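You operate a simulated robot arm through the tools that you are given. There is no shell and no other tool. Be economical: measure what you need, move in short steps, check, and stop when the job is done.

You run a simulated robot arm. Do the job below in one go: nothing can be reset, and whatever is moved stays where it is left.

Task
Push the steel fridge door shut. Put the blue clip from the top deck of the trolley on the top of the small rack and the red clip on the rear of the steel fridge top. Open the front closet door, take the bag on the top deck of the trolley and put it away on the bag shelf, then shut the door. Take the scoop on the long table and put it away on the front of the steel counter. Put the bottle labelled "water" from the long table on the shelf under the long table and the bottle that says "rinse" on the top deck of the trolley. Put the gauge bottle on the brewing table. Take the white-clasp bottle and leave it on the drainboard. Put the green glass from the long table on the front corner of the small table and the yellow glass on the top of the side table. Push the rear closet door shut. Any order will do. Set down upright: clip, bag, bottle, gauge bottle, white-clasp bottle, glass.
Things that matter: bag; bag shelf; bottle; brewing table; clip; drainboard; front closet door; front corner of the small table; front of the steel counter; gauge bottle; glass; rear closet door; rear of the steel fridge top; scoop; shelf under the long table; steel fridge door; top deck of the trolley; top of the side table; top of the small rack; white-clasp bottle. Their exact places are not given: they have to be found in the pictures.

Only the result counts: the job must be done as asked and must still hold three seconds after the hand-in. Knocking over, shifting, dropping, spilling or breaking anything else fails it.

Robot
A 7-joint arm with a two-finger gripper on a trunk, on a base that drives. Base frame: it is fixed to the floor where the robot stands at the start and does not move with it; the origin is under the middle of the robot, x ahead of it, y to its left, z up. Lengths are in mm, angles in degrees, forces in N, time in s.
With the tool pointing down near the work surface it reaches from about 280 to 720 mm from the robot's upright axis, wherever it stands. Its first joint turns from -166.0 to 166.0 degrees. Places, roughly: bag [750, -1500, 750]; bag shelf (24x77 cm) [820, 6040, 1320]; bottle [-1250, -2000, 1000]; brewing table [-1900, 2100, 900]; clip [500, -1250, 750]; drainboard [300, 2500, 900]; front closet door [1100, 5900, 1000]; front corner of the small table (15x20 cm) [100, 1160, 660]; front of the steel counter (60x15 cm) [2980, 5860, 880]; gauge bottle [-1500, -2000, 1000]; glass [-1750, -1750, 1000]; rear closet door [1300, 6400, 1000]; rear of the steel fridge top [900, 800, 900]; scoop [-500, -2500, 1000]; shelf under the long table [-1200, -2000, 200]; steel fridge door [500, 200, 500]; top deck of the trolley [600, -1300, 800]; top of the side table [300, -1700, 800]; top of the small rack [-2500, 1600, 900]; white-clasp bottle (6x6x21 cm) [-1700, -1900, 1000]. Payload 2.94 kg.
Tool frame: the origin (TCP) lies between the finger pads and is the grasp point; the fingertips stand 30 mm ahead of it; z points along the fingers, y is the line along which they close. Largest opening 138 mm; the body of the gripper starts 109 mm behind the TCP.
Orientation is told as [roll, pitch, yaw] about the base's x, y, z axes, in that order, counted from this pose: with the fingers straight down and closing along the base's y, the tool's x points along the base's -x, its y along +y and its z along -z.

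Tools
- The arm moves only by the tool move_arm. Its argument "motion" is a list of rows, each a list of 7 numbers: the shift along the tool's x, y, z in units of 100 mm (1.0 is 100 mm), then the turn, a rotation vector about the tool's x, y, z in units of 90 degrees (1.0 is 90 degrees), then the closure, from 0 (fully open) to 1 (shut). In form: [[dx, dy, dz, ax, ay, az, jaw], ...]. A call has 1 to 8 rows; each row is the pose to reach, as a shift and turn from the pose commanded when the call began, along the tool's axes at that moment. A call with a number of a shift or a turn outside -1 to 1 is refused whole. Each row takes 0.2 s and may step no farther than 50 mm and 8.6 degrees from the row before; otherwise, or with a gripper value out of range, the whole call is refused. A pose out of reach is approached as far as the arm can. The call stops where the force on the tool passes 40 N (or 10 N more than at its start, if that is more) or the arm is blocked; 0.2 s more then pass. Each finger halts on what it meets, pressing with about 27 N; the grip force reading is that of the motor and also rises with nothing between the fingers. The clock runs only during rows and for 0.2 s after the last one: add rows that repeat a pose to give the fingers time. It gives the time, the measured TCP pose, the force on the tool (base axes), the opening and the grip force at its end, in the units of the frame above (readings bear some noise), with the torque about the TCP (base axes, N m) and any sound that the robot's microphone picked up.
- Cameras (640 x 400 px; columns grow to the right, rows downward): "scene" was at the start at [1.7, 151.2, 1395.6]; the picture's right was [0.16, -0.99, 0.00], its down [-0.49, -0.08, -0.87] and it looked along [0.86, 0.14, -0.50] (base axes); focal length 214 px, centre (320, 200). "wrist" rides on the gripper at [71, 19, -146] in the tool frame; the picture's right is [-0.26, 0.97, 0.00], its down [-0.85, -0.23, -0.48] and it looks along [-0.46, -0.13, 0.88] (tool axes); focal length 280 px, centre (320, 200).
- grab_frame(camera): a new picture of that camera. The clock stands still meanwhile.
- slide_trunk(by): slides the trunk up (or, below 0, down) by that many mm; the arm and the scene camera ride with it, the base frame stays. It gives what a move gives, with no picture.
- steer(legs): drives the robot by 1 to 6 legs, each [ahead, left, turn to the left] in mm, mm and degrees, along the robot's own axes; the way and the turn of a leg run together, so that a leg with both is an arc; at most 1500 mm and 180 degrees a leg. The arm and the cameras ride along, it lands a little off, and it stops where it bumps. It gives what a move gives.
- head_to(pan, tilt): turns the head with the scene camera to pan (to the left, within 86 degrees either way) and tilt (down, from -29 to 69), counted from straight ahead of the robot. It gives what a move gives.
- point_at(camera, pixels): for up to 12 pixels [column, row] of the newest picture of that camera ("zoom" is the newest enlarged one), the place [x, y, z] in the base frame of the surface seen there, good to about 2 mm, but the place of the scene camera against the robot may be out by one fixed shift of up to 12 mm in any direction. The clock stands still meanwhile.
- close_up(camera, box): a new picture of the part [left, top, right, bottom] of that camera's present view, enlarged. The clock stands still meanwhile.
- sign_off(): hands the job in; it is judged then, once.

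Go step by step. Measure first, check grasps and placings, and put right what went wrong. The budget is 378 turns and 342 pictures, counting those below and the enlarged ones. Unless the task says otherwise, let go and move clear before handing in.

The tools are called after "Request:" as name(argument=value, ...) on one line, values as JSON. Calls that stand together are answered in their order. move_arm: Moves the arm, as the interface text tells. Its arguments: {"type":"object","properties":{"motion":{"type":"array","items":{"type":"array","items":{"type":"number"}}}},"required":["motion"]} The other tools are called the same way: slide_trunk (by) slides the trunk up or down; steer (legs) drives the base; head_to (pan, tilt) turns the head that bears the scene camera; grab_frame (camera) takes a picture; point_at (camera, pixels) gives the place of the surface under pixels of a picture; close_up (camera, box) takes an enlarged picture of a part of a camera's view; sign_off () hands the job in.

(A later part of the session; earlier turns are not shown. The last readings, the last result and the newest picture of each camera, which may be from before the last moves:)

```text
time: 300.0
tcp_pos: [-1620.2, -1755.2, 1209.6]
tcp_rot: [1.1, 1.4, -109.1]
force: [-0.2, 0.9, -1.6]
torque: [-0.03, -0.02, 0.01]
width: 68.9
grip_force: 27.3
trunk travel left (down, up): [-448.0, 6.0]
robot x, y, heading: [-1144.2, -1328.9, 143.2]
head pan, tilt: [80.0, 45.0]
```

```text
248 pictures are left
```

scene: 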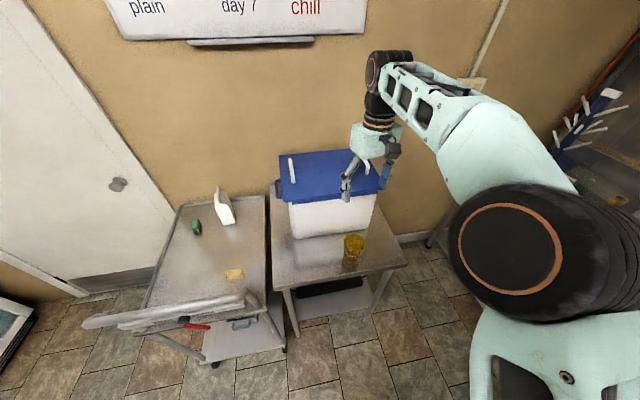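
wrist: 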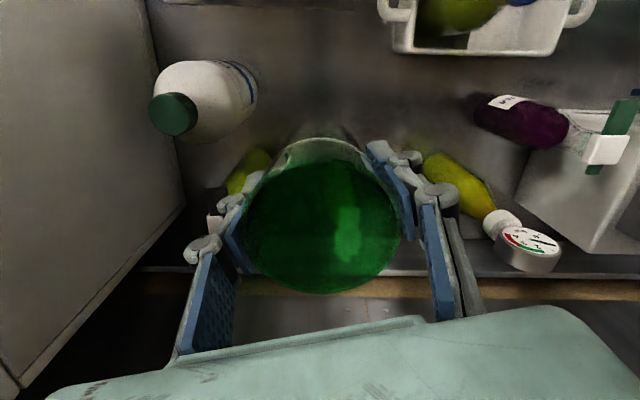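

Green glass held. Drive to the small table (arm on the left), stopping short to look.

Request:
steer(legs=[[0, -500, 0], [0, 0, 179.5], [-305, 650, 0], [-305, 650, 0]])

Request:
grab_frame(camera="scene")

Request:
grab_frame(camera="wrist")

```text
time: 323.5
tcp_pos: [-12.4, 849.0, 1209.7]
tcp_rot: [0.9, 1.3, 68.4]
force: [0.1, 0.4, -2.3]
torque: [-0.01, 0.03, 0.01]
width: 68.7
grip_force: 26.8
trunk travel left (down, up): [-448.0, 6.0]
robot x, y, heading: [-505.0, 440.8, -39.1]
head pan, tilt: [80.0, 45.0]
```

```text
247 pictures are left
```

scene: 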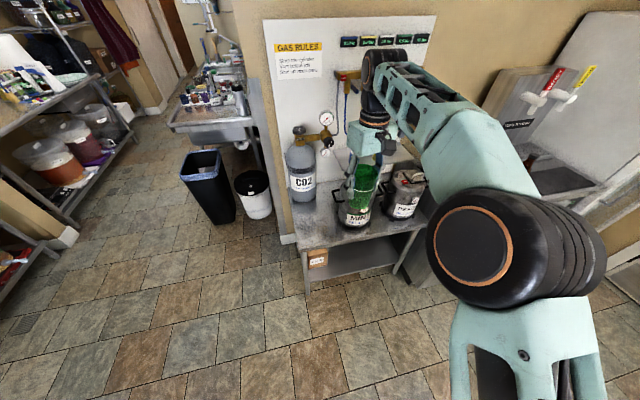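

```text
246 pictures are left
```

wrist: 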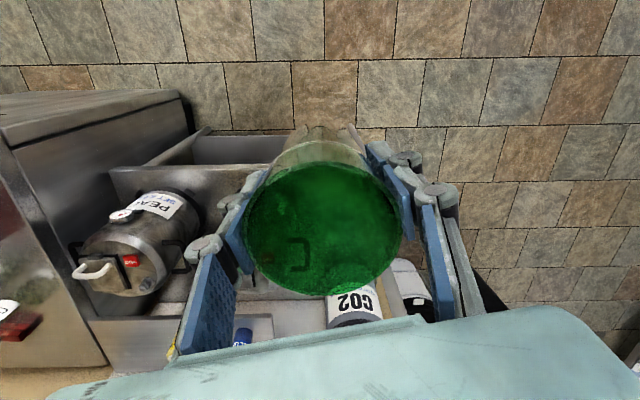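

Request:
close_up(camera="scene", box=[260, 100, 440, 280])

Request:
point_at(camera="scene", pixels=[[305, 248], [315, 230], [300, 212], [330, 232], [320, 215], [357, 225], [300, 200], [302, 175], [320, 205], [333, 215], [295, 210], [345, 240]])

```text
2.22 times, centred on (350, 190) of scene
```

zoom: 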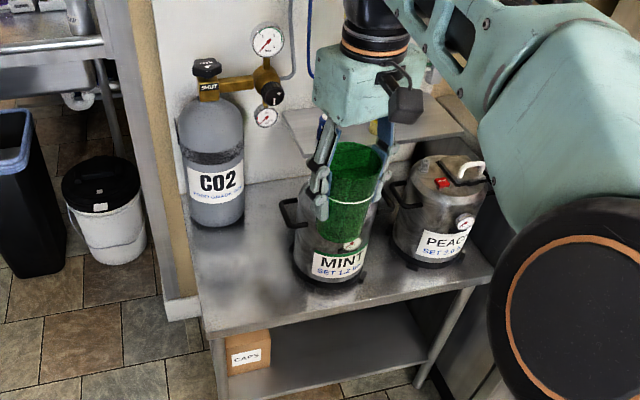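

```text
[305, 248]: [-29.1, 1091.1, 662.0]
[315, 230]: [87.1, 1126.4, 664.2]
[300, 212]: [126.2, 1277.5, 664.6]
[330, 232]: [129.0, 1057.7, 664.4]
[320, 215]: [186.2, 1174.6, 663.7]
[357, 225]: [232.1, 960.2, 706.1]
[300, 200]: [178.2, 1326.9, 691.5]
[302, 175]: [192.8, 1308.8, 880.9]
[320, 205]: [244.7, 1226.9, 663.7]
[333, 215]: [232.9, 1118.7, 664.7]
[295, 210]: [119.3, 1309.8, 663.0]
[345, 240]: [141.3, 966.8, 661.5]
```

Free corner area around (95,1150). Drive so the glass is over it.

Request:
steer(legs=[[-107, 301, 0]])

Request:
slide_trunk(by=-300)

Request:
grab_frame(camera="wrist")

Request:
grab_frame(camera="scene")

```text
time: 326.8
tcp_pos: [102.3, 1150.8, 1209.2]
tcp_rot: [1.0, 1.3, 68.0]
force: [0.0, 1.1, -2.3]
torque: [-0.03, 0.02, 0.04]
width: 68.2
grip_force: 27.1
trunk travel left (down, up): [-448.0, 6.0]
robot x, y, heading: [-395.3, 741.6, -39.4]
head pan, tilt: [80.0, 45.0]
```

```text
time: 329.8
tcp_pos: [100.1, 1150.4, 910.3]
tcp_rot: [1.1, 1.3, 68.1]
force: [-0.7, -0.7, -2.0]
torque: [0.01, -0.01, -0.02]
width: 68.4
grip_force: 26.6
trunk travel left (down, up): [-148.0, 306.0]
robot x, y, heading: [-393.9, 746.7, -39.6]
head pan, tilt: [80.0, 45.0]
```

```text
244 pictures are left
```

wrist: 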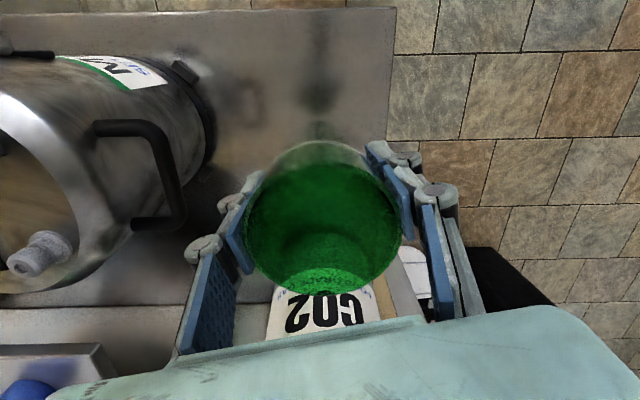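

```text
243 pictures are left
```

scene: 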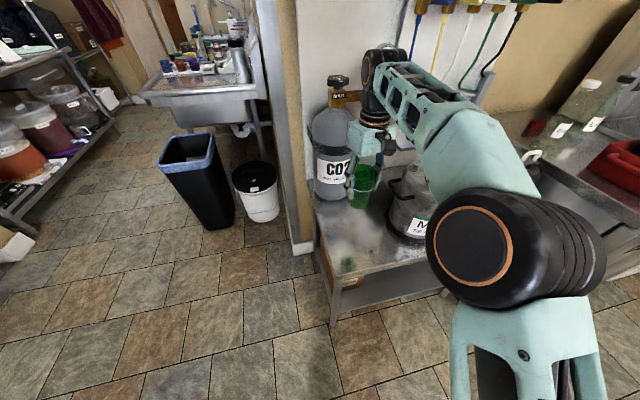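

Request:
point_at(camera="wrist", pixels=[[180, 190], [150, 140], [212, 130], [392, 15], [300, 30], [330, 120], [340, 315], [60, 260]])

```text
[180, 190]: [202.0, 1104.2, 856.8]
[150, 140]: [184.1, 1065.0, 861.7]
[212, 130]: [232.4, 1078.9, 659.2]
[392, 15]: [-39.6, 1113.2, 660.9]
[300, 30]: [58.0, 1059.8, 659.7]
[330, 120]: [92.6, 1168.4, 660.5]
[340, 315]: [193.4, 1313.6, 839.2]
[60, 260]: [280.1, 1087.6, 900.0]
```

Request:
slide_trunk(by=-146)

Request:
move_arm(motion=[[0, 0, 0.1, 0, 0, 0, 0.7], [0, 0, 0.2, 0, 0, 0, 0.7], [0, 0, 0.27, 0, 0, 0, 0.7]])

```text
time: 331.5
tcp_pos: [100.8, 1149.6, 763.7]
tcp_rot: [1.0, 1.3, 68.2]
force: [-0.2, -0.2, -2.1]
torque: [0.02, 0.04, 0.01]
width: 68.2
grip_force: 26.8
trunk travel left (down, up): [-2.0, 452.0]
robot x, y, heading: [-395.0, 748.2, -39.5]
head pan, tilt: [80.0, 45.0]
```

```text
time: 332.3
tcp_pos: [101.9, 1151.0, 736.4]
tcp_rot: [1.0, 1.2, 68.1]
force: [0.6, 0.2, -2.0]
torque: [-0.02, 0.02, 0.0]
width: 68.3
grip_force: 27.1
trunk travel left (down, up): [-2.0, 452.0]
robot x, y, heading: [-396.2, 748.3, -39.5]
head pan, tilt: [80.0, 45.0]
```

Request:
move_arm(motion=[[0, 0, 0.03, 0, 0, 0, 0.7], [0, 0, 0.05, 0, 0, 0, 0.7]])

Request:
move_arm(motion=[[0, 0, 0.02, 0, 0, 0, 0.7]])

```text
time: 332.9
tcp_pos: [100.1, 1151.1, 732.6]
tcp_rot: [0.9, 1.2, 68.2]
force: [-1.3, 0.4, 1.2]
torque: [-0.04, -0.01, -0.01]
width: 68.4
grip_force: 26.9
trunk travel left (down, up): [-2.0, 452.0]
robot x, y, heading: [-391.0, 744.9, -39.5]
head pan, tilt: [80.0, 45.0]
```

```text
time: 333.3
tcp_pos: [100.9, 1150.2, 731.5]
tcp_rot: [0.8, 1.0, 68.2]
force: [-0.4, 1.2, 10.5]
torque: [-0.18, 0.01, 0.03]
width: 68.5
grip_force: 27.0
trunk travel left (down, up): [-2.0, 452.0]
robot x, y, heading: [-395.2, 743.1, -39.4]
head pan, tilt: [80.0, 45.0]
```

Contact (10 N). Release and raise.

Request:
move_arm(motion=[[0, 0, 0, 0, 0, 0, 0.42], [0, 0, 0, 0, 0, 0, 0.3], [0, 0, 0, 0, 0, 0, 0.2], [0, 0, 0, 0, 0, 0, 0.2]])

Request:
slide_trunk(by=440)

Request:
grab_frame(camera="wrist")

```text
time: 334.3
tcp_pos: [101.6, 1150.0, 729.4]
tcp_rot: [1.0, 1.3, 68.1]
force: [0.5, -0.3, -0.3]
torque: [0.0, 0.0, -0.01]
width: 110.3
grip_force: 0.1
trunk travel left (down, up): [-2.0, 452.0]
robot x, y, heading: [-392.7, 741.0, -39.5]
head pan, tilt: [80.0, 45.0]
```

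```text
refused: 440 is not a number from -400 to 400
```

```text
242 pictures are left
```

wrist: 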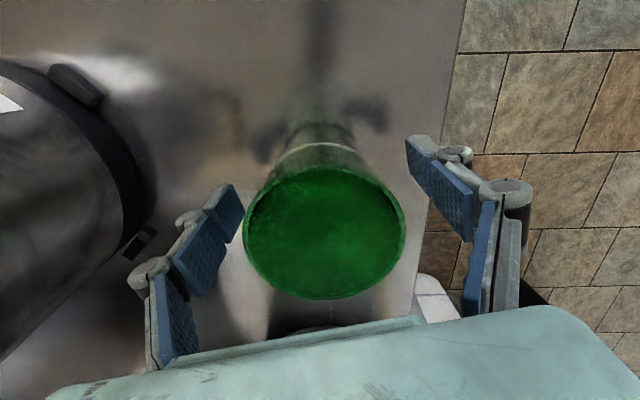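

Request:
slide_trunk(by=400)

Request:
slide_trunk(by=50)

Request:
move_arm(motion=[[0, 0, -0.3, 0, 0, 0, 0.2]])

Request:
grab_frame(camera="wrist")

```text
time: 338.1
tcp_pos: [101.2, 1150.5, 1128.2]
tcp_rot: [1.1, 1.3, 68.0]
force: [-0.9, -0.4, 0.4]
torque: [0.01, -0.05, -0.02]
width: 110.5
grip_force: 0.0
trunk travel left (down, up): [-402.0, 52.0]
robot x, y, heading: [-397.8, 744.6, -39.5]
head pan, tilt: [80.0, 45.0]
```

```text
time: 339.0
tcp_pos: [100.4, 1151.5, 1179.8]
tcp_rot: [0.9, 1.3, 68.1]
force: [0.1, -0.7, -0.1]
torque: [-0.01, 0.01, 0.01]
width: 110.3
grip_force: 0.0
trunk travel left (down, up): [-452.0, 2.0]
robot x, y, heading: [-394.2, 747.6, -39.5]
head pan, tilt: [80.0, 45.0]
```

```text
time: 339.4
tcp_pos: [102.1, 1150.6, 1208.6]
tcp_rot: [1.0, 1.4, 68.2]
force: [0.2, 0.6, 0.8]
torque: [-0.03, 0.01, 0.03]
width: 110.5
grip_force: 0.0
trunk travel left (down, up): [-452.0, 2.0]
robot x, y, heading: [-390.5, 745.7, -39.6]
head pan, tilt: [80.0, 45.0]
```

```text
241 pictures are left
```

wrist: 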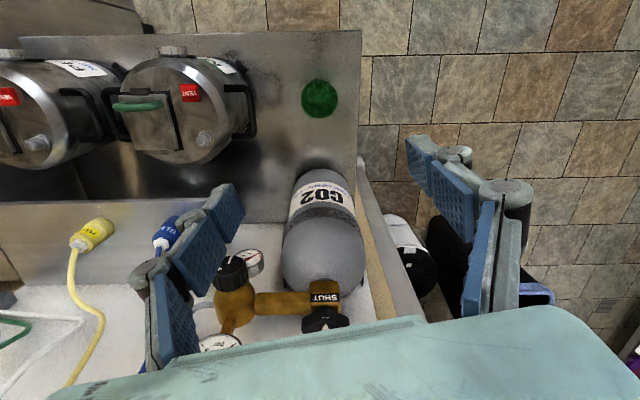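

Green glass placed at the small-table corner. Back to the long table for the white-clasp bottle.

Request:
steer(legs=[[380, -788, 0], [380, -788, 0], [0, 0, -178.5], [0, 520, 0]])

Request:
grab_frame(camera="wrist")

```text
time: 365.5
tcp_pos: [-1604.6, -1796.3, 1209.7]
tcp_rot: [1.0, 1.3, -108.4]
force: [-0.1, -0.4, 0.5]
torque: [0.01, -0.04, 0.0]
width: 110.4
grip_force: 0.2
trunk travel left (down, up): [-452.0, 2.0]
robot x, y, heading: [-1134.8, -1362.2, 143.9]
head pan, tilt: [80.0, 45.0]
```

```text
240 pictures are left
```

wrist: 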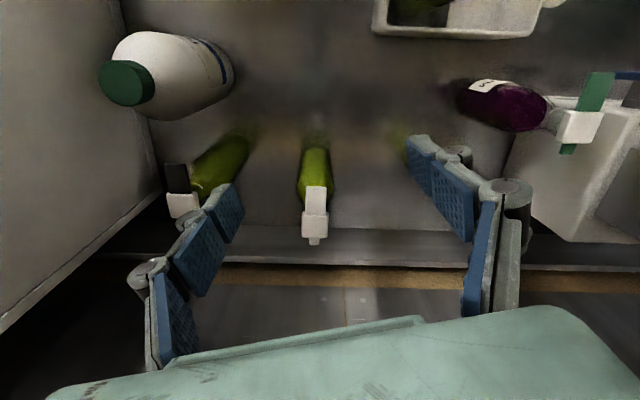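

Request:
point_at(camera="wrist", pixels=[[317, 190], [315, 225], [302, 165], [330, 165], [316, 152], [315, 242], [182, 205], [316, 262], [300, 232], [328, 232]])

Request:
close_up(camera="scene", box=[300, 140, 480, 290])

```text
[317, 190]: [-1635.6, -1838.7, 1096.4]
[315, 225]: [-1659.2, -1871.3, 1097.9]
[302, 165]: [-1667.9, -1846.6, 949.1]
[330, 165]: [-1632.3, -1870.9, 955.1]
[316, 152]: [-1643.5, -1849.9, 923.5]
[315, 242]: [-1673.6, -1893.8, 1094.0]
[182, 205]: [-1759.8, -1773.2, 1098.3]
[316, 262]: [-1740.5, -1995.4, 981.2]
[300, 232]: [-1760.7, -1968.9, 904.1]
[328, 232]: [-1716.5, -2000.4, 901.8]
```

```text
2.67 times, centred on (390, 215) of scene
```

zoom: 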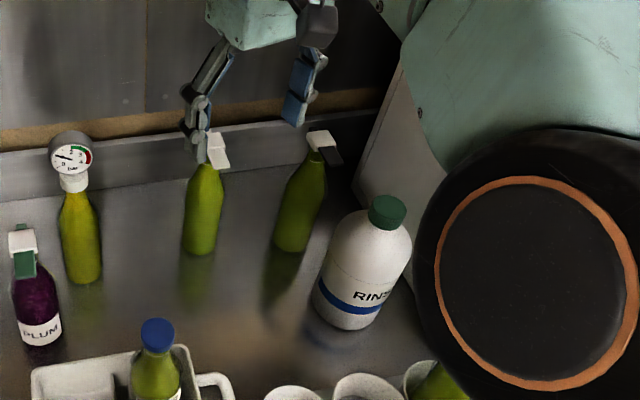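

Bottle centre ≈ (-1651,-1861), clasp bar lies across the closing line. Move 30 mm closer with the base, then the arm, then lower to z≈1000.

Request:
steer(legs=[[0, 30, 0]])

Request:
move_arm(motion=[[-0.25, -0.08, 0, 0, 0, 0, 0.2], [-0.48, -0.14, 0, 0, 0, 0, 0.2]])

Request:
grab_frame(camera="wrist")

```text
time: 366.5
tcp_pos: [-1622.4, -1820.2, 1209.2]
tcp_rot: [1.1, 1.3, -108.4]
force: [0.0, -0.9, 0.9]
torque: [0.01, 0.0, 0.02]
width: 110.3
grip_force: 0.0
trunk travel left (down, up): [-452.0, 2.0]
robot x, y, heading: [-1151.1, -1384.2, 144.0]
head pan, tilt: [80.0, 45.0]
```

```text
time: 367.1
tcp_pos: [-1637.5, -1841.2, 1202.8]
tcp_rot: [0.9, 1.3, -108.4]
force: [-0.1, 0.7, -0.6]
torque: [0.05, 0.03, 0.02]
width: 110.3
grip_force: 0.1
out of reach, approached as far as the arm can: row 2
trunk travel left (down, up): [-452.0, 2.0]
robot x, y, heading: [-1151.8, -1390.7, 144.1]
head pan, tilt: [80.0, 45.0]
```

```text
238 pictures are left
```

wrist: 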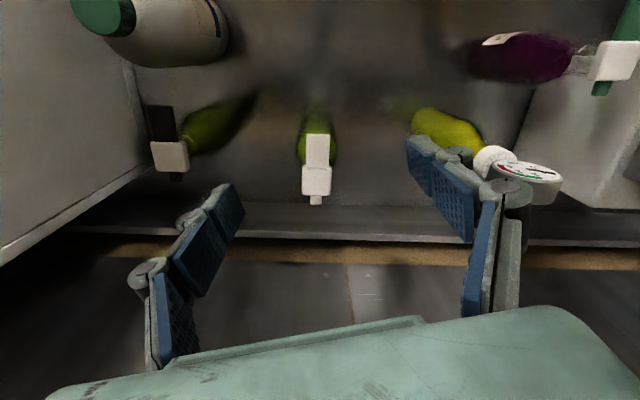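

Request:
steer(legs=[[0, 24, 0]])

Request:
slide_trunk(by=-100)

Request:
grab_frame(camera="wrist")

Request:
point_at(camera="wrist", pixels=[[316, 185], [316, 240], [300, 170], [335, 170]])

```text
time: 368.0
tcp_pos: [-1643.5, -1850.7, 1201.7]
tcp_rot: [1.0, 1.1, -108.4]
force: [-0.4, 0.3, -0.6]
torque: [0.01, 0.01, 0.0]
width: 110.6
grip_force: 0.1
trunk travel left (down, up): [-452.0, 2.0]
robot x, y, heading: [-1154.3, -1395.8, 143.6]
head pan, tilt: [80.0, 45.0]
stopped in leg 1: the robot was blocked; the commanded pose is now the measured one
```

```text
time: 369.3
tcp_pos: [-1644.0, -1850.0, 1102.2]
tcp_rot: [1.0, 1.3, -108.3]
force: [-0.1, -0.1, 0.7]
torque: [0.02, -0.02, 0.01]
width: 110.6
grip_force: 0.0
trunk travel left (down, up): [-352.0, 102.0]
robot x, y, heading: [-1158.6, -1394.1, 144.1]
head pan, tilt: [80.0, 45.0]
```

```text
237 pictures are left
```

wrist: 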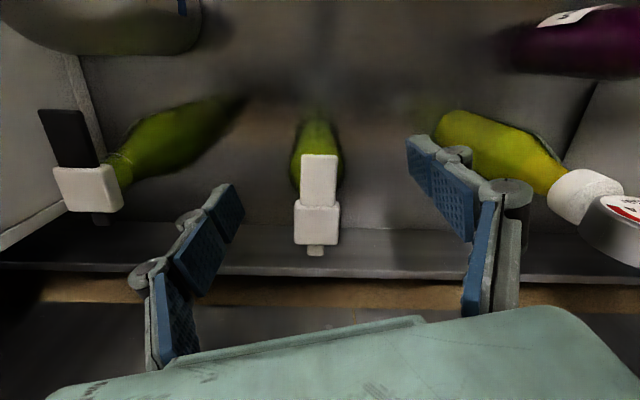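

```text
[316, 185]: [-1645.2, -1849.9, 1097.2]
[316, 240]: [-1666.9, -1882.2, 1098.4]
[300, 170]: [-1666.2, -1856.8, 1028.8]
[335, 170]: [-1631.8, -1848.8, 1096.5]
```

Need 12 mm more outward; lower the arm itself (gains reach) while extending.

Request:
move_arm(motion=[[0, 0, 0.3, 0, 0, 0, 0.2], [-0.06, -0.02, 0.55, 0, 0, 0, 0.2], [-0.13, -0.03, 0.7, 0, 0, 0, 0.2], [-0.13, -0.03, 0.7, 0, 0, 0, 0.2]])

Request:
slide_trunk(by=-30)

Request:
grab_frame(camera="wrist")

```text
time: 370.3
tcp_pos: [-1649.2, -1861.8, 1031.6]
tcp_rot: [0.9, 1.4, -108.5]
force: [0.0, -0.4, 0.6]
torque: [-0.02, 0.01, 0.0]
width: 110.5
grip_force: 0.0
trunk travel left (down, up): [-352.0, 102.0]
robot x, y, heading: [-1158.7, -1395.3, 144.2]
head pan, tilt: [80.0, 45.0]
```

```text
time: 371.1
tcp_pos: [-1648.1, -1862.4, 1001.3]
tcp_rot: [0.9, 1.3, -108.3]
force: [0.2, -0.8, 0.4]
torque: [0.02, -0.03, -0.03]
width: 110.3
grip_force: 0.0
trunk travel left (down, up): [-322.0, 132.0]
robot x, y, heading: [-1154.6, -1395.8, 143.9]
head pan, tilt: [80.0, 45.0]
```

```text
236 pictures are left
```

wrist: 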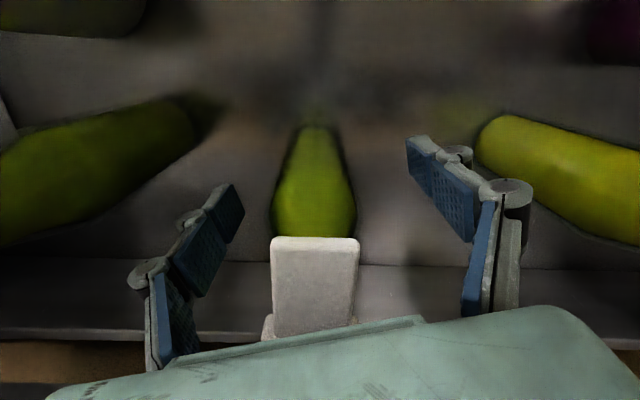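

Centred. Close on the body.

Request:
move_arm(motion=[[0, 0, 0, 0, 0, 0, 0.35], [0, 0, 0, 0, 0, 0, 0.5], [0, 0, 0, 0, 0, 0, 0.65], [0, 0, 0, 0, 0, 0, 0.8], [0, 0, 0, 0, 0, 0, 0.8]])

Request:
slide_trunk(by=130)

Request:
close_up(camera="scene", box=[260, 80, 500, 280])

```text
time: 372.3
tcp_pos: [-1649.3, -1861.5, 1002.0]
tcp_rot: [1.0, 1.2, -108.4]
force: [-2.0, 1.0, 2.9]
torque: [0.08, 0.13, -0.02]
width: 57.8
grip_force: 27.1
trunk travel left (down, up): [-322.0, 132.0]
robot x, y, heading: [-1156.6, -1397.8, 144.3]
head pan, tilt: [80.0, 45.0]
```

```text
time: 373.8
tcp_pos: [-1649.6, -1862.6, 1131.9]
tcp_rot: [0.9, 1.3, -108.3]
force: [-0.2, -1.0, -5.5]
torque: [0.13, -0.03, -0.01]
width: 57.7
grip_force: 26.3
trunk travel left (down, up): [-452.0, 2.0]
robot x, y, heading: [-1155.2, -1390.3, 144.0]
head pan, tilt: [80.0, 45.0]
```

```text
2.00 times, centred on (380, 180) of scene
```

zoom: 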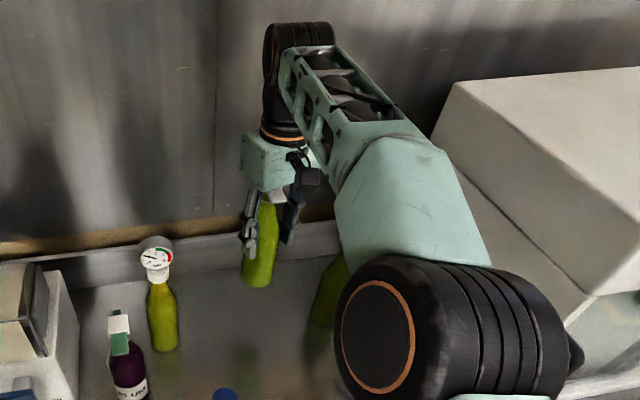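

Lifted cleanly. Raise the arm 100 mm more while retracting a little, then leave the table.

Request:
move_arm(motion=[[0, 0, -0.4, 0, 0, 0, 0.8], [0.2, 0, -0.8, 0, 0, 0, 0.8], [0.5, 0, -1.0, 0, 0, 0, 0.8]])

Request:
steer(legs=[[0, -500, 0]])

Request:
grab_frame(camera="wrist")

```text
time: 374.6
tcp_pos: [-1631.5, -1814.9, 1232.6]
tcp_rot: [1.0, 1.3, -108.4]
force: [0.5, -0.1, -6.6]
torque: [0.04, 0.02, -0.01]
width: 57.6
grip_force: 26.8
trunk travel left (down, up): [-452.0, 2.0]
robot x, y, heading: [-1160.2, -1395.4, 144.0]
head pan, tilt: [80.0, 45.0]
```

```text
time: 379.6
tcp_pos: [-1330.6, -1407.2, 1231.8]
tcp_rot: [1.0, 1.3, -107.8]
force: [-0.6, -0.1, -5.6]
torque: [0.07, 0.0, -0.02]
width: 57.6
grip_force: 27.5
trunk travel left (down, up): [-452.0, 2.0]
robot x, y, heading: [-860.6, -979.5, 144.5]
head pan, tilt: [80.0, 45.0]
```

```text
234 pictures are left
```

wrist: 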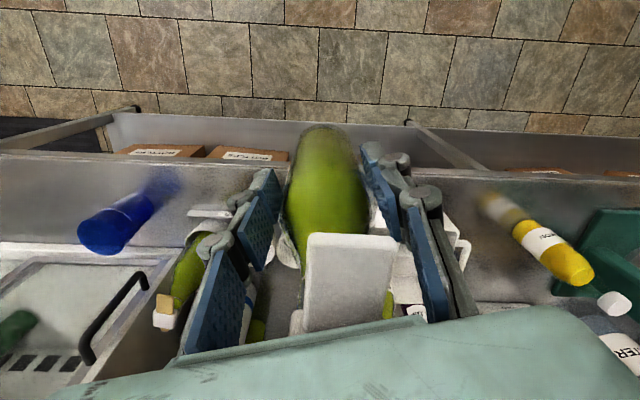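

Bottle held upright. Drive to the drainboard area through the open floor, arm on the left (heading about -126).

Request:
steer(legs=[[0, 0, 89.5], [-800, -840, 0], [-800, -840, 0], [-1100, 0, 0]])

Request:
grab_frame(camera="scene")

```text
time: 403.9
tcp_pos: [-241.6, 1688.7, 1232.5]
tcp_rot: [0.9, 1.3, -20.6]
force: [-0.6, 0.6, -5.3]
torque: [0.0, 0.09, 0.02]
width: 56.7
grip_force: 26.5
trunk travel left (down, up): [-452.0, 2.0]
robot x, y, heading: [-647.2, 2177.1, -127.8]
head pan, tilt: [80.0, 45.0]
```

```text
233 pictures are left
```

scene: 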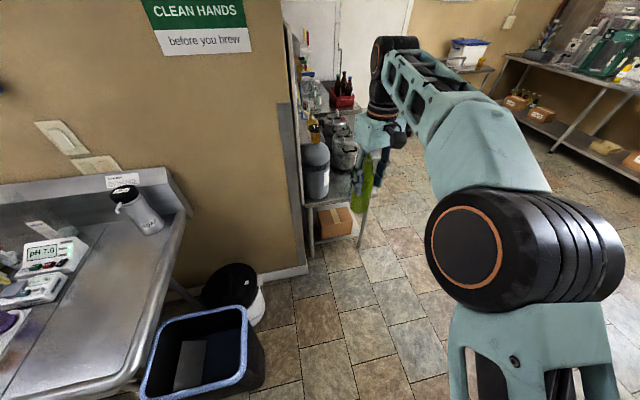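

Request:
point_at(camera="scene", pixels=[[140, 215], [100, 280], [150, 270], [60, 320], [180, 215], [120, 370], [40, 270], [150, 180], [215, 330], [250, 270], [90, 235], [20, 390]])

Request:
steer(legs=[[-600, 0, 0]])

Request:
grab_frame(camera="scene")

```text
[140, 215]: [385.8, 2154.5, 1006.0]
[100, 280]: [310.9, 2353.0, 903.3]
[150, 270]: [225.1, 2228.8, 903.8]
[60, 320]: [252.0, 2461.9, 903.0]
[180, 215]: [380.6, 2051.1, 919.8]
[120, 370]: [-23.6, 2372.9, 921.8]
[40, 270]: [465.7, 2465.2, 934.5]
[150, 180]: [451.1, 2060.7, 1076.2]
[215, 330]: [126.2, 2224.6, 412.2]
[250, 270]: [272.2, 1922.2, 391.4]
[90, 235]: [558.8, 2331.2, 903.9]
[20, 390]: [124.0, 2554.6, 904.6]
```

```text
time: 407.2
tcp_pos: [116.6, 2144.9, 1232.1]
tcp_rot: [1.0, 1.2, -21.3]
force: [-0.1, 0.6, -5.5]
torque: [-0.01, 0.09, -0.01]
width: 56.8
grip_force: 27.5
trunk travel left (down, up): [-452.0, 2.0]
robot x, y, heading: [-282.3, 2640.4, -128.5]
head pan, tilt: [80.0, 45.0]
```

```text
232 pictures are left
```

scene: 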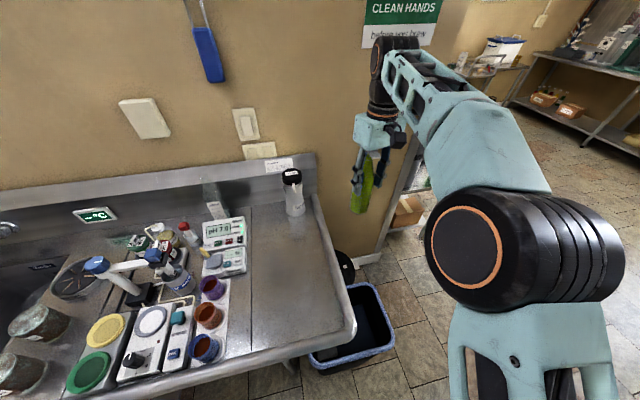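

Request:
point_at(camera="scene", pixels=[[290, 260], [300, 290], [265, 300], [320, 300], [300, 240], [245, 290], [270, 240], [295, 215], [352, 325], [240, 350], [215, 320], [245, 265]])

Request:
close_up(camera="scene", box=[160, 150, 370, 370])

```text
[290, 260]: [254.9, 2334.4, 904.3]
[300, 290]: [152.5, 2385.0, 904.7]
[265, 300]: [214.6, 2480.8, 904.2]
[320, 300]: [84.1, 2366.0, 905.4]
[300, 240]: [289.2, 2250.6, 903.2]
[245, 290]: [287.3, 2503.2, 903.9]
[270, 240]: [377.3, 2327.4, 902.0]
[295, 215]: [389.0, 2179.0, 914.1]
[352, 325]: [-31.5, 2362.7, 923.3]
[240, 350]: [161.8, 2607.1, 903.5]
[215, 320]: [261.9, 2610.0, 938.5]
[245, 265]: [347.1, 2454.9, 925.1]
```

```text
1.82 times, centred on (265, 260) of scene
```

zoom: 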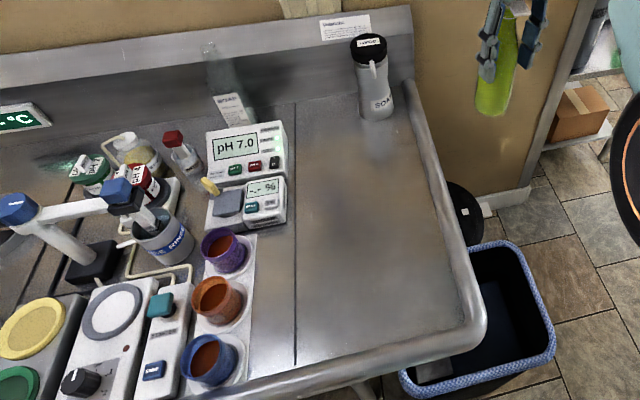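

Free clear area of the drainboard right of the seam; target ≈ (225,2430), z≈904. Drive the bottle over it.

Request:
steer(legs=[[-290, -93, 0]])

Request:
grab_frame(camera="wrist")

Request:
grab_frame(camera="scene")

```text
time: 409.3
tcp_pos: [226.2, 2429.4, 1232.8]
tcp_rot: [1.0, 1.3, -21.1]
force: [0.0, 0.6, -5.2]
torque: [0.01, 0.09, -0.01]
width: 56.5
grip_force: 26.9
trunk travel left (down, up): [-452.0, 2.0]
robot x, y, heading: [-172.5, 2921.7, -129.1]
head pan, tilt: [80.0, 45.0]
```

```text
230 pictures are left
```

wrist: 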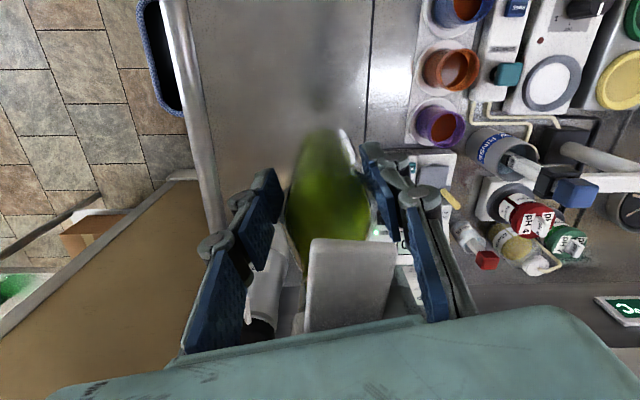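

```text
229 pictures are left
```

scene: 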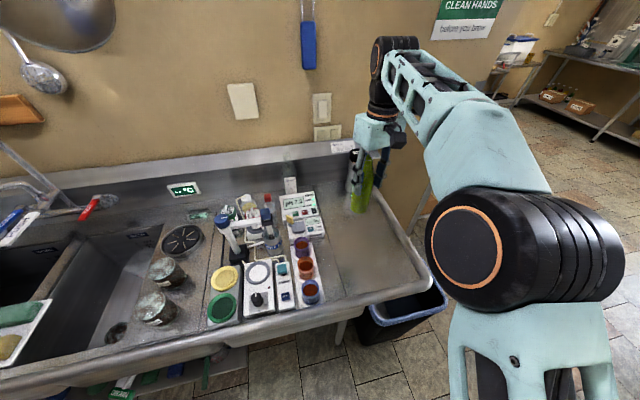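

Request:
slide_trunk(by=-203)

Request:
slide_trunk(by=-5)

Request:
slide_trunk(by=-3)

```text
time: 411.5
tcp_pos: [224.0, 2429.5, 1029.8]
tcp_rot: [1.0, 1.4, -21.2]
force: [-0.1, 0.0, -5.3]
torque: [0.04, 0.06, 0.02]
width: 56.6
grip_force: 26.7
trunk travel left (down, up): [-249.0, 205.0]
robot x, y, heading: [-170.8, 2918.8, -128.8]
head pan, tilt: [80.0, 45.0]
```

```text
time: 412.0
tcp_pos: [226.8, 2429.2, 1024.2]
tcp_rot: [1.1, 1.3, -21.2]
force: [-0.2, -0.3, -4.8]
torque: [0.02, 0.1, 0.0]
width: 56.6
grip_force: 26.9
trunk travel left (down, up): [-244.0, 210.0]
robot x, y, heading: [-171.4, 2919.4, -128.9]
head pan, tilt: [80.0, 45.0]
```

```text
time: 412.5
tcp_pos: [225.5, 2429.4, 1023.8]
tcp_rot: [0.9, 1.2, -21.3]
force: [-0.5, 1.5, 3.9]
torque: [-0.25, 0.01, 0.04]
width: 56.5
grip_force: 26.9
trunk travel left (down, up): [-241.0, 213.0]
robot x, y, heading: [-174.2, 2922.1, -128.9]
head pan, tilt: [80.0, 45.0]
```

Request:
move_arm(motion=[[0, 0, 0, 0, 0, 0, 0.5], [0, 0, 0, 0, 0, 0, 0.35], [0, 0, 0, 0, 0, 0, 0.25], [0, 0, 0, 0, 0, 0, 0.25]])

Request:
slide_trunk(by=210)

Request:
grab_frame(camera="scene")

```text
time: 413.5
tcp_pos: [225.2, 2429.6, 1022.6]
tcp_rot: [1.0, 1.4, -21.2]
force: [0.2, 0.5, 0.6]
torque: [0.0, 0.03, -0.01]
width: 103.7
grip_force: 0.0
trunk travel left (down, up): [-241.0, 213.0]
robot x, y, heading: [-178.2, 2924.4, -128.9]
head pan, tilt: [80.0, 45.0]
```

```text
time: 415.8
tcp_pos: [225.0, 2429.8, 1232.4]
tcp_rot: [1.0, 1.4, -21.2]
force: [0.1, 0.0, -0.1]
torque: [-0.01, -0.01, -0.01]
width: 103.2
grip_force: 0.0
trunk travel left (down, up): [-451.0, 3.0]
robot x, y, heading: [-176.1, 2920.9, -128.7]
head pan, tilt: [80.0, 45.0]
```

```text
228 pictures are left
```

scene: 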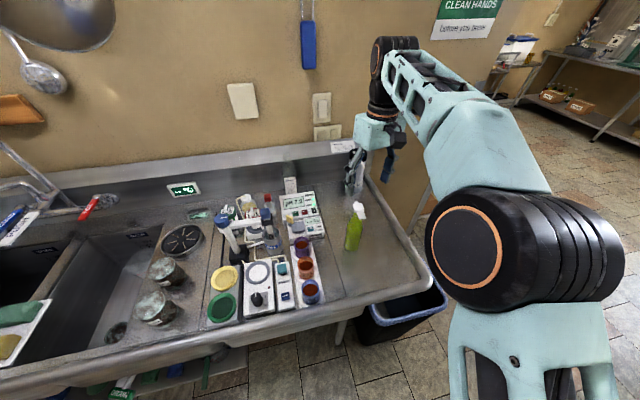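

White-clasp bottle stands upright on the drainboard (353,228). Return to the long table for the gauge bottle.

Request:
steer(legs=[[980, 75, 0], [980, 75, 0], [758, 950, 0], [758, 950, 0], [0, 0, -89], [0, 250, 0]])

Request:
grab_frame(camera="wrist")

Request:
grab_frame(camera="scene")

```text
time: 448.2
tcp_pos: [-1435.0, -1632.9, 1231.9]
tcp_rot: [0.9, 1.3, -109.9]
force: [0.0, -0.6, -0.7]
torque: [0.02, -0.01, -0.02]
width: 103.5
grip_force: 0.1
trunk travel left (down, up): [-451.0, 3.0]
robot x, y, heading: [-952.3, -1221.2, 142.7]
head pan, tilt: [80.0, 45.0]
```

```text
227 pictures are left
```

wrist: 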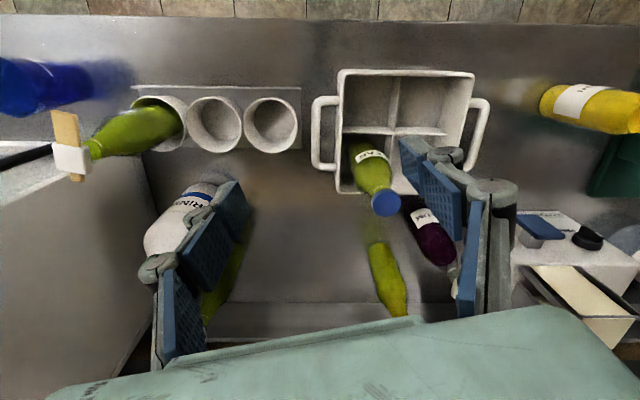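

```text
226 pictures are left
```

scene: 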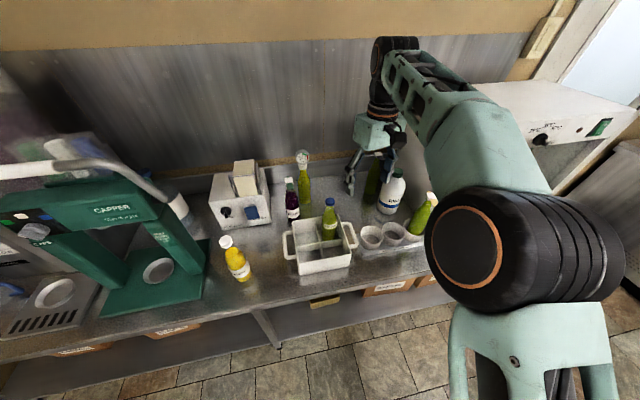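

Request:
close_up(camera="scene", box=[250, 130, 380, 260])

Request:
point_at(camera="scene", pixels=[[302, 157], [304, 180], [300, 190], [308, 195], [304, 203], [292, 183], [290, 200], [330, 203]])

Request:
point_at(camera="wrist", pixels=[[370, 260], [385, 250], [390, 290], [375, 285], [400, 285], [388, 310], [425, 250]])

```text
3.08 times, centred on (315, 195) of scene
```

zoom: 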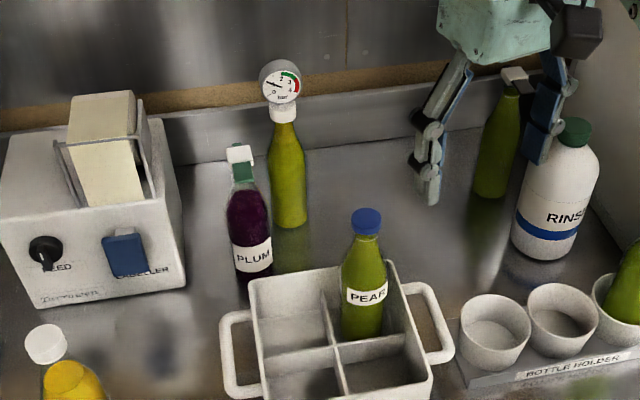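

```text
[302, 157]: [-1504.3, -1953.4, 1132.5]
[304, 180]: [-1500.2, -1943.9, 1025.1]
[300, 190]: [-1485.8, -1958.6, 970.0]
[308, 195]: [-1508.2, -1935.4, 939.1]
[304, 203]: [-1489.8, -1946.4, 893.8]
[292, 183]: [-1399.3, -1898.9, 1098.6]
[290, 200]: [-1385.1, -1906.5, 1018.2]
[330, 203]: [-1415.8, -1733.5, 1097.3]
```

```text
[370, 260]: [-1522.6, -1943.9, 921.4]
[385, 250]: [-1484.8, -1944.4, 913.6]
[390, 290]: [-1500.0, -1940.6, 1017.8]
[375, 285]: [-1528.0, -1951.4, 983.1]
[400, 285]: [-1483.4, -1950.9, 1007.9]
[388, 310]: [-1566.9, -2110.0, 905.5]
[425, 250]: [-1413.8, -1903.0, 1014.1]
```

Gauge-bottle axis ≈ (-1510,-1964). A tall gauge sits on top, so I'll grip its body with the tool leaning 30°, coming from the emptied side. First rotate and tilt the tool here in free air.

Request:
move_arm(motion=[[0, 0, 0, 0, 0, -0.09, 0.2], [0, 0, 0, 0, 0, -0.18, 0.2], [0, 0, 0, 0, 0, -0.27, 0.2], [0, 0, 0, 0, 0, -0.36, 0.2], [0, 0, 0, 0, 0, -0.45, 0.2], [0, 0, 0, 0, 0, -0.54, 0.2], [0, 0, 0, 0, 0, -0.63, 0.2], [0, 0, 0, 0, 0, -0.72, 0.2]])

Request:
move_arm(motion=[[0, 0, 0, 0, 0, -0.08, 0.2], [0, 0, 0, 0, 0, -0.08, 0.2]])

Request:
move_arm(motion=[[0, 0, 0, 0, -0.085, 0, 0.2], [0, 0, 0, 0, -0.17, 0, 0.2], [0, 0, 0, 0, -0.25, 0, 0.2], [0, 0, 0, 0, -0.333, 0, 0.2]])

```text
time: 450.0
tcp_pos: [-1432.7, -1633.8, 1229.8]
tcp_rot: [1.6, -0.3, -45.0]
force: [0.1, 1.1, 0.5]
torque: [-0.02, 0.0, 0.01]
width: 110.3
grip_force: 0.0
trunk travel left (down, up): [-451.0, 3.0]
robot x, y, heading: [-943.6, -1225.5, 142.8]
head pan, tilt: [80.0, 45.0]
```

```text
time: 450.6
tcp_pos: [-1432.4, -1632.4, 1231.6]
tcp_rot: [1.6, -0.5, -38.0]
force: [0.0, -0.5, -0.1]
torque: [0.01, -0.01, 0.02]
width: 110.3
grip_force: 0.0
trunk travel left (down, up): [-451.0, 3.0]
robot x, y, heading: [-948.2, -1222.3, 142.6]
head pan, tilt: [80.0, 45.0]
```

```text
time: 451.6
tcp_pos: [-1435.0, -1633.7, 1231.3]
tcp_rot: [1.8, -30.6, -38.9]
force: [-0.1, 0.3, 1.1]
torque: [0.0, 0.0, -0.01]
width: 110.5
grip_force: 0.1
trunk travel left (down, up): [-451.0, 3.0]
robot x, y, heading: [-950.7, -1224.5, 142.5]
head pan, tilt: [80.0, 45.0]
```

Request:
steer(legs=[[-51, 225, 0]])

Request:
grab_frame(camera="wrist")

Request:
grab_frame(camera="scene")

```text
time: 454.3
tcp_pos: [-1535.7, -1851.0, 1231.7]
tcp_rot: [1.8, -30.4, -38.7]
force: [0.0, -0.2, 0.1]
torque: [0.01, 0.0, 0.01]
width: 110.2
grip_force: 0.1
trunk travel left (down, up): [-451.0, 3.0]
robot x, y, heading: [-1051.9, -1441.3, 142.3]
head pan, tilt: [80.0, 45.0]
```

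```text
224 pictures are left
```

wrist: 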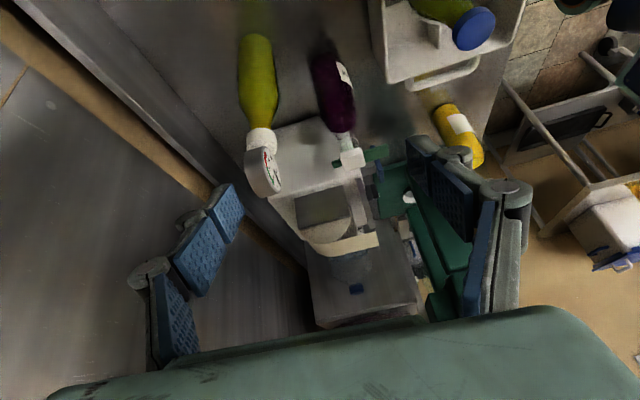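

```text
223 pictures are left
```

scene: 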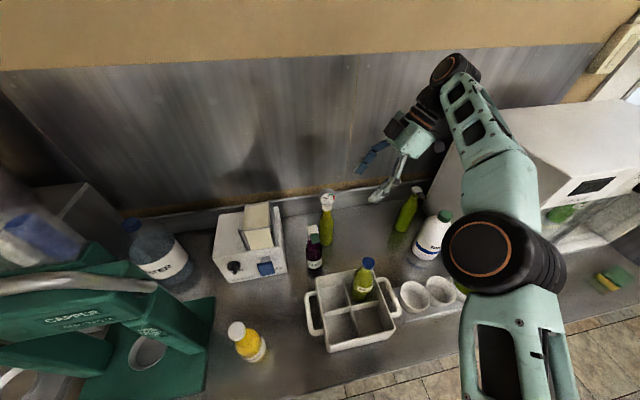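

Request:
point_at(camera="wrist", pixels=[[241, 80], [277, 80], [258, 60], [258, 105], [262, 165], [330, 80], [350, 160], [243, 100], [273, 105]])

```text
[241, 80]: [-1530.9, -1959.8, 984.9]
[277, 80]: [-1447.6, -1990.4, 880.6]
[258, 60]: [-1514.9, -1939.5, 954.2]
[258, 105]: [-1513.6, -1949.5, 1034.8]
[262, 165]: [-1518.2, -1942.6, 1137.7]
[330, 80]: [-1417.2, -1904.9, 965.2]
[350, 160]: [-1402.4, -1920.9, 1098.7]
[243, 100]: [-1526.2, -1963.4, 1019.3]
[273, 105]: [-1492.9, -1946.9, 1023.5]
```

Request:
move_arm(motion=[[0, -0.4, 0, 0, 0, 0, 0.2], [0, -0.71, 0, 0, 0, 0, 0.2]])

Request:
slide_trunk(by=-180)

Request:
grab_frame(camera="wrist")

Request:
grab_frame(camera="scene")

```text
time: 454.9
tcp_pos: [-1528.6, -1870.5, 1223.8]
tcp_rot: [1.8, -30.4, -38.8]
force: [0.4, 0.0, -0.1]
torque: [0.08, 0.06, 0.05]
width: 110.7
grip_force: 0.1
out of reach, approached as far as the arm can: row 1, 2
trunk travel left (down, up): [-451.0, 3.0]
robot x, y, heading: [-1053.9, -1440.4, 142.6]
head pan, tilt: [80.0, 45.0]
```

```text
time: 456.9
tcp_pos: [-1528.7, -1868.3, 1043.2]
tcp_rot: [1.9, -30.5, -38.8]
force: [-0.2, -0.4, 0.2]
torque: [-0.02, 0.04, 0.0]
width: 110.7
grip_force: 0.0
trunk travel left (down, up): [-271.0, 183.0]
robot x, y, heading: [-1051.7, -1438.0, 142.4]
head pan, tilt: [80.0, 45.0]
```

```text
222 pictures are left
```

wrist: 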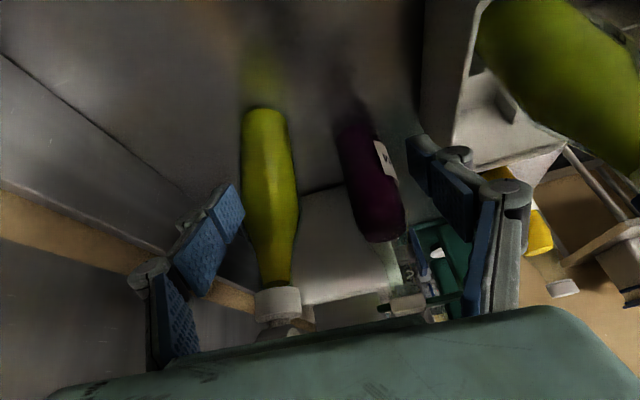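

```text
221 pictures are left
```

scene: 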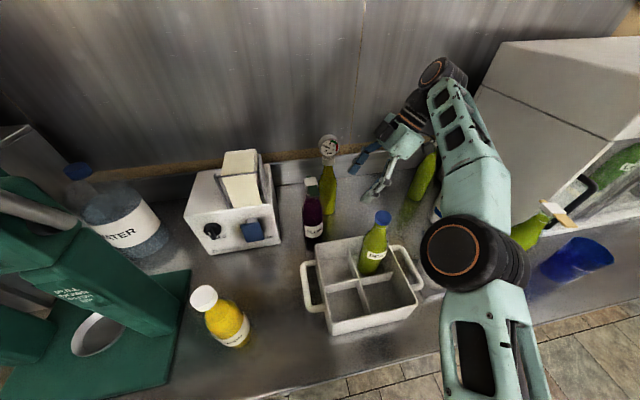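

Out of reach from here; I raise again, shift the base along the table and closer, then extend.

Request:
slide_trunk(by=180)

Request:
steer(legs=[[160, 18, 0]])

Request:
move_arm(motion=[[-0.35, -0.1, 0.2, 0, 0, 0, 0.2], [-0.65, -0.2, 0.37, 0, 0, 0, 0.2], [-1.0, -0.3, 0.57, 0, 0, 0, 0.2]])

Request:
grab_frame(camera="wrist")

```text
time: 458.9
tcp_pos: [-1529.1, -1868.8, 1222.5]
tcp_rot: [1.8, -30.5, -38.8]
force: [-0.4, -0.1, -0.1]
torque: [0.02, -0.05, 0.0]
width: 110.4
grip_force: 0.1
trunk travel left (down, up): [-451.0, 3.0]
robot x, y, heading: [-1053.5, -1439.5, 142.3]
head pan, tilt: [80.0, 45.0]
```

```text
time: 460.3
tcp_pos: [-1667.0, -1784.2, 1222.8]
tcp_rot: [1.9, -30.5, -38.9]
force: [-0.2, -0.2, -0.8]
torque: [0.0, -0.04, -0.01]
width: 110.3
grip_force: 0.2
trunk travel left (down, up): [-451.0, 3.0]
robot x, y, heading: [-1188.3, -1357.2, 142.6]
head pan, tilt: [80.0, 45.0]
```

```text
time: 461.1
tcp_pos: [-1592.6, -1878.8, 1226.1]
tcp_rot: [1.8, -30.4, -38.9]
force: [-0.1, -0.2, -0.2]
torque: [0.04, 0.0, 0.0]
width: 110.1
grip_force: 0.2
trunk travel left (down, up): [-451.0, 3.0]
robot x, y, heading: [-1183.7, -1358.5, 142.3]
head pan, tilt: [80.0, 45.0]
```

```text
220 pictures are left
```

wrist: 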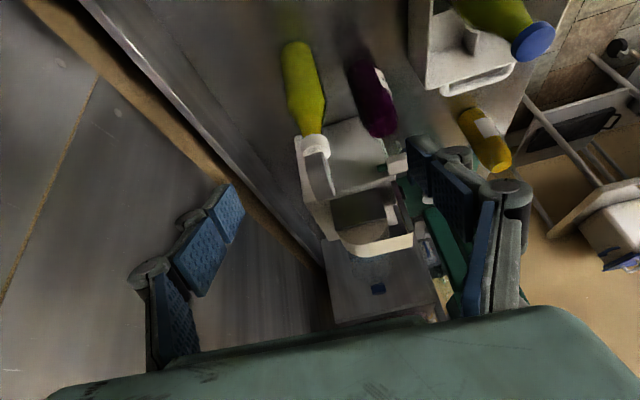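

Request:
move_arm(motion=[[-0.26, -0.07, 0.15, 0, 0, 0, 0.2], [-0.51, -0.14, 0.295, 0, 0, 0, 0.2]])

Request:
slide_trunk(by=-262)

Request:
grab_frame(camera="wrist")

```text
time: 461.7
tcp_pos: [-1558.5, -1914.1, 1222.2]
tcp_rot: [1.8, -30.6, -38.9]
force: [-0.9, 0.1, 0.4]
torque: [-0.02, -0.02, 0.03]
width: 110.4
grip_force: 0.0
out of reach, approached as far as the arm can: row 1, 2
trunk travel left (down, up): [-451.0, 3.0]
robot x, y, heading: [-1183.9, -1359.0, 142.1]
head pan, tilt: [80.0, 45.0]
```

```text
time: 464.4
tcp_pos: [-1558.6, -1914.7, 960.7]
tcp_rot: [1.8, -30.5, -38.9]
force: [0.2, -0.8, -0.9]
torque: [0.01, 0.02, -0.02]
width: 110.6
grip_force: 0.0
trunk travel left (down, up): [-189.0, 265.0]
robot x, y, heading: [-1186.6, -1354.9, 142.6]
head pan, tilt: [80.0, 45.0]
```

```text
219 pictures are left
```

wrist: 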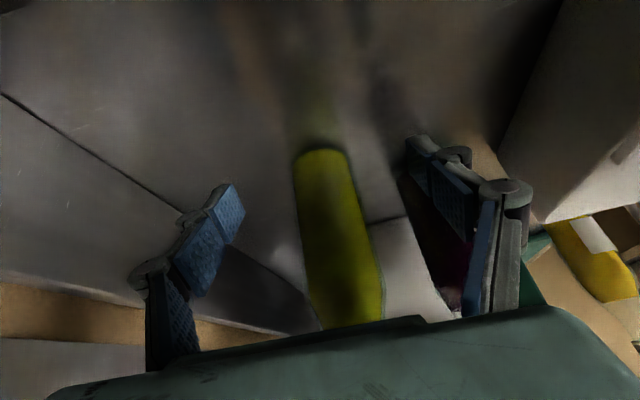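

Request:
point_at(camera="wrist", pixels=[[300, 190], [330, 190], [358, 190], [322, 150], [345, 260], [308, 230], [372, 230]])

```text
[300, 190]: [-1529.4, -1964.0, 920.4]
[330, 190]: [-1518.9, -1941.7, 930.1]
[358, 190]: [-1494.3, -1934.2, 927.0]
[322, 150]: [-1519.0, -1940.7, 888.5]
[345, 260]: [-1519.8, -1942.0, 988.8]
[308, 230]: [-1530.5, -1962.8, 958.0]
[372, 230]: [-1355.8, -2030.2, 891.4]
```

Request:
move_arm(motion=[[-0.2, 0, 0.115, 0, 0, 0, 0.2], [-0.4, 0, 0.23, 0, 0, 0, 0.2], [-0.57, 0, 0.33, 0, 0, 0, 0.2], [-0.57, 0, 0.33, 0, 0, 0, 0.2]])

Request:
grab_frame(camera="wrist")

```text
time: 465.4
tcp_pos: [-1506.1, -1954.7, 959.8]
tcp_rot: [1.9, -30.5, -38.9]
force: [-0.3, 0.5, -0.8]
torque: [-0.01, 0.01, 0.03]
width: 110.1
grip_force: 0.1
trunk travel left (down, up): [-189.0, 265.0]
robot x, y, heading: [-1186.6, -1358.4, 142.6]
head pan, tilt: [80.0, 45.0]
```

```text
218 pictures are left
```

wrist: 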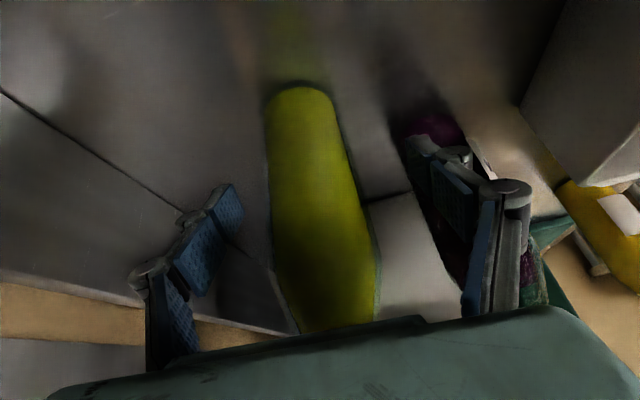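

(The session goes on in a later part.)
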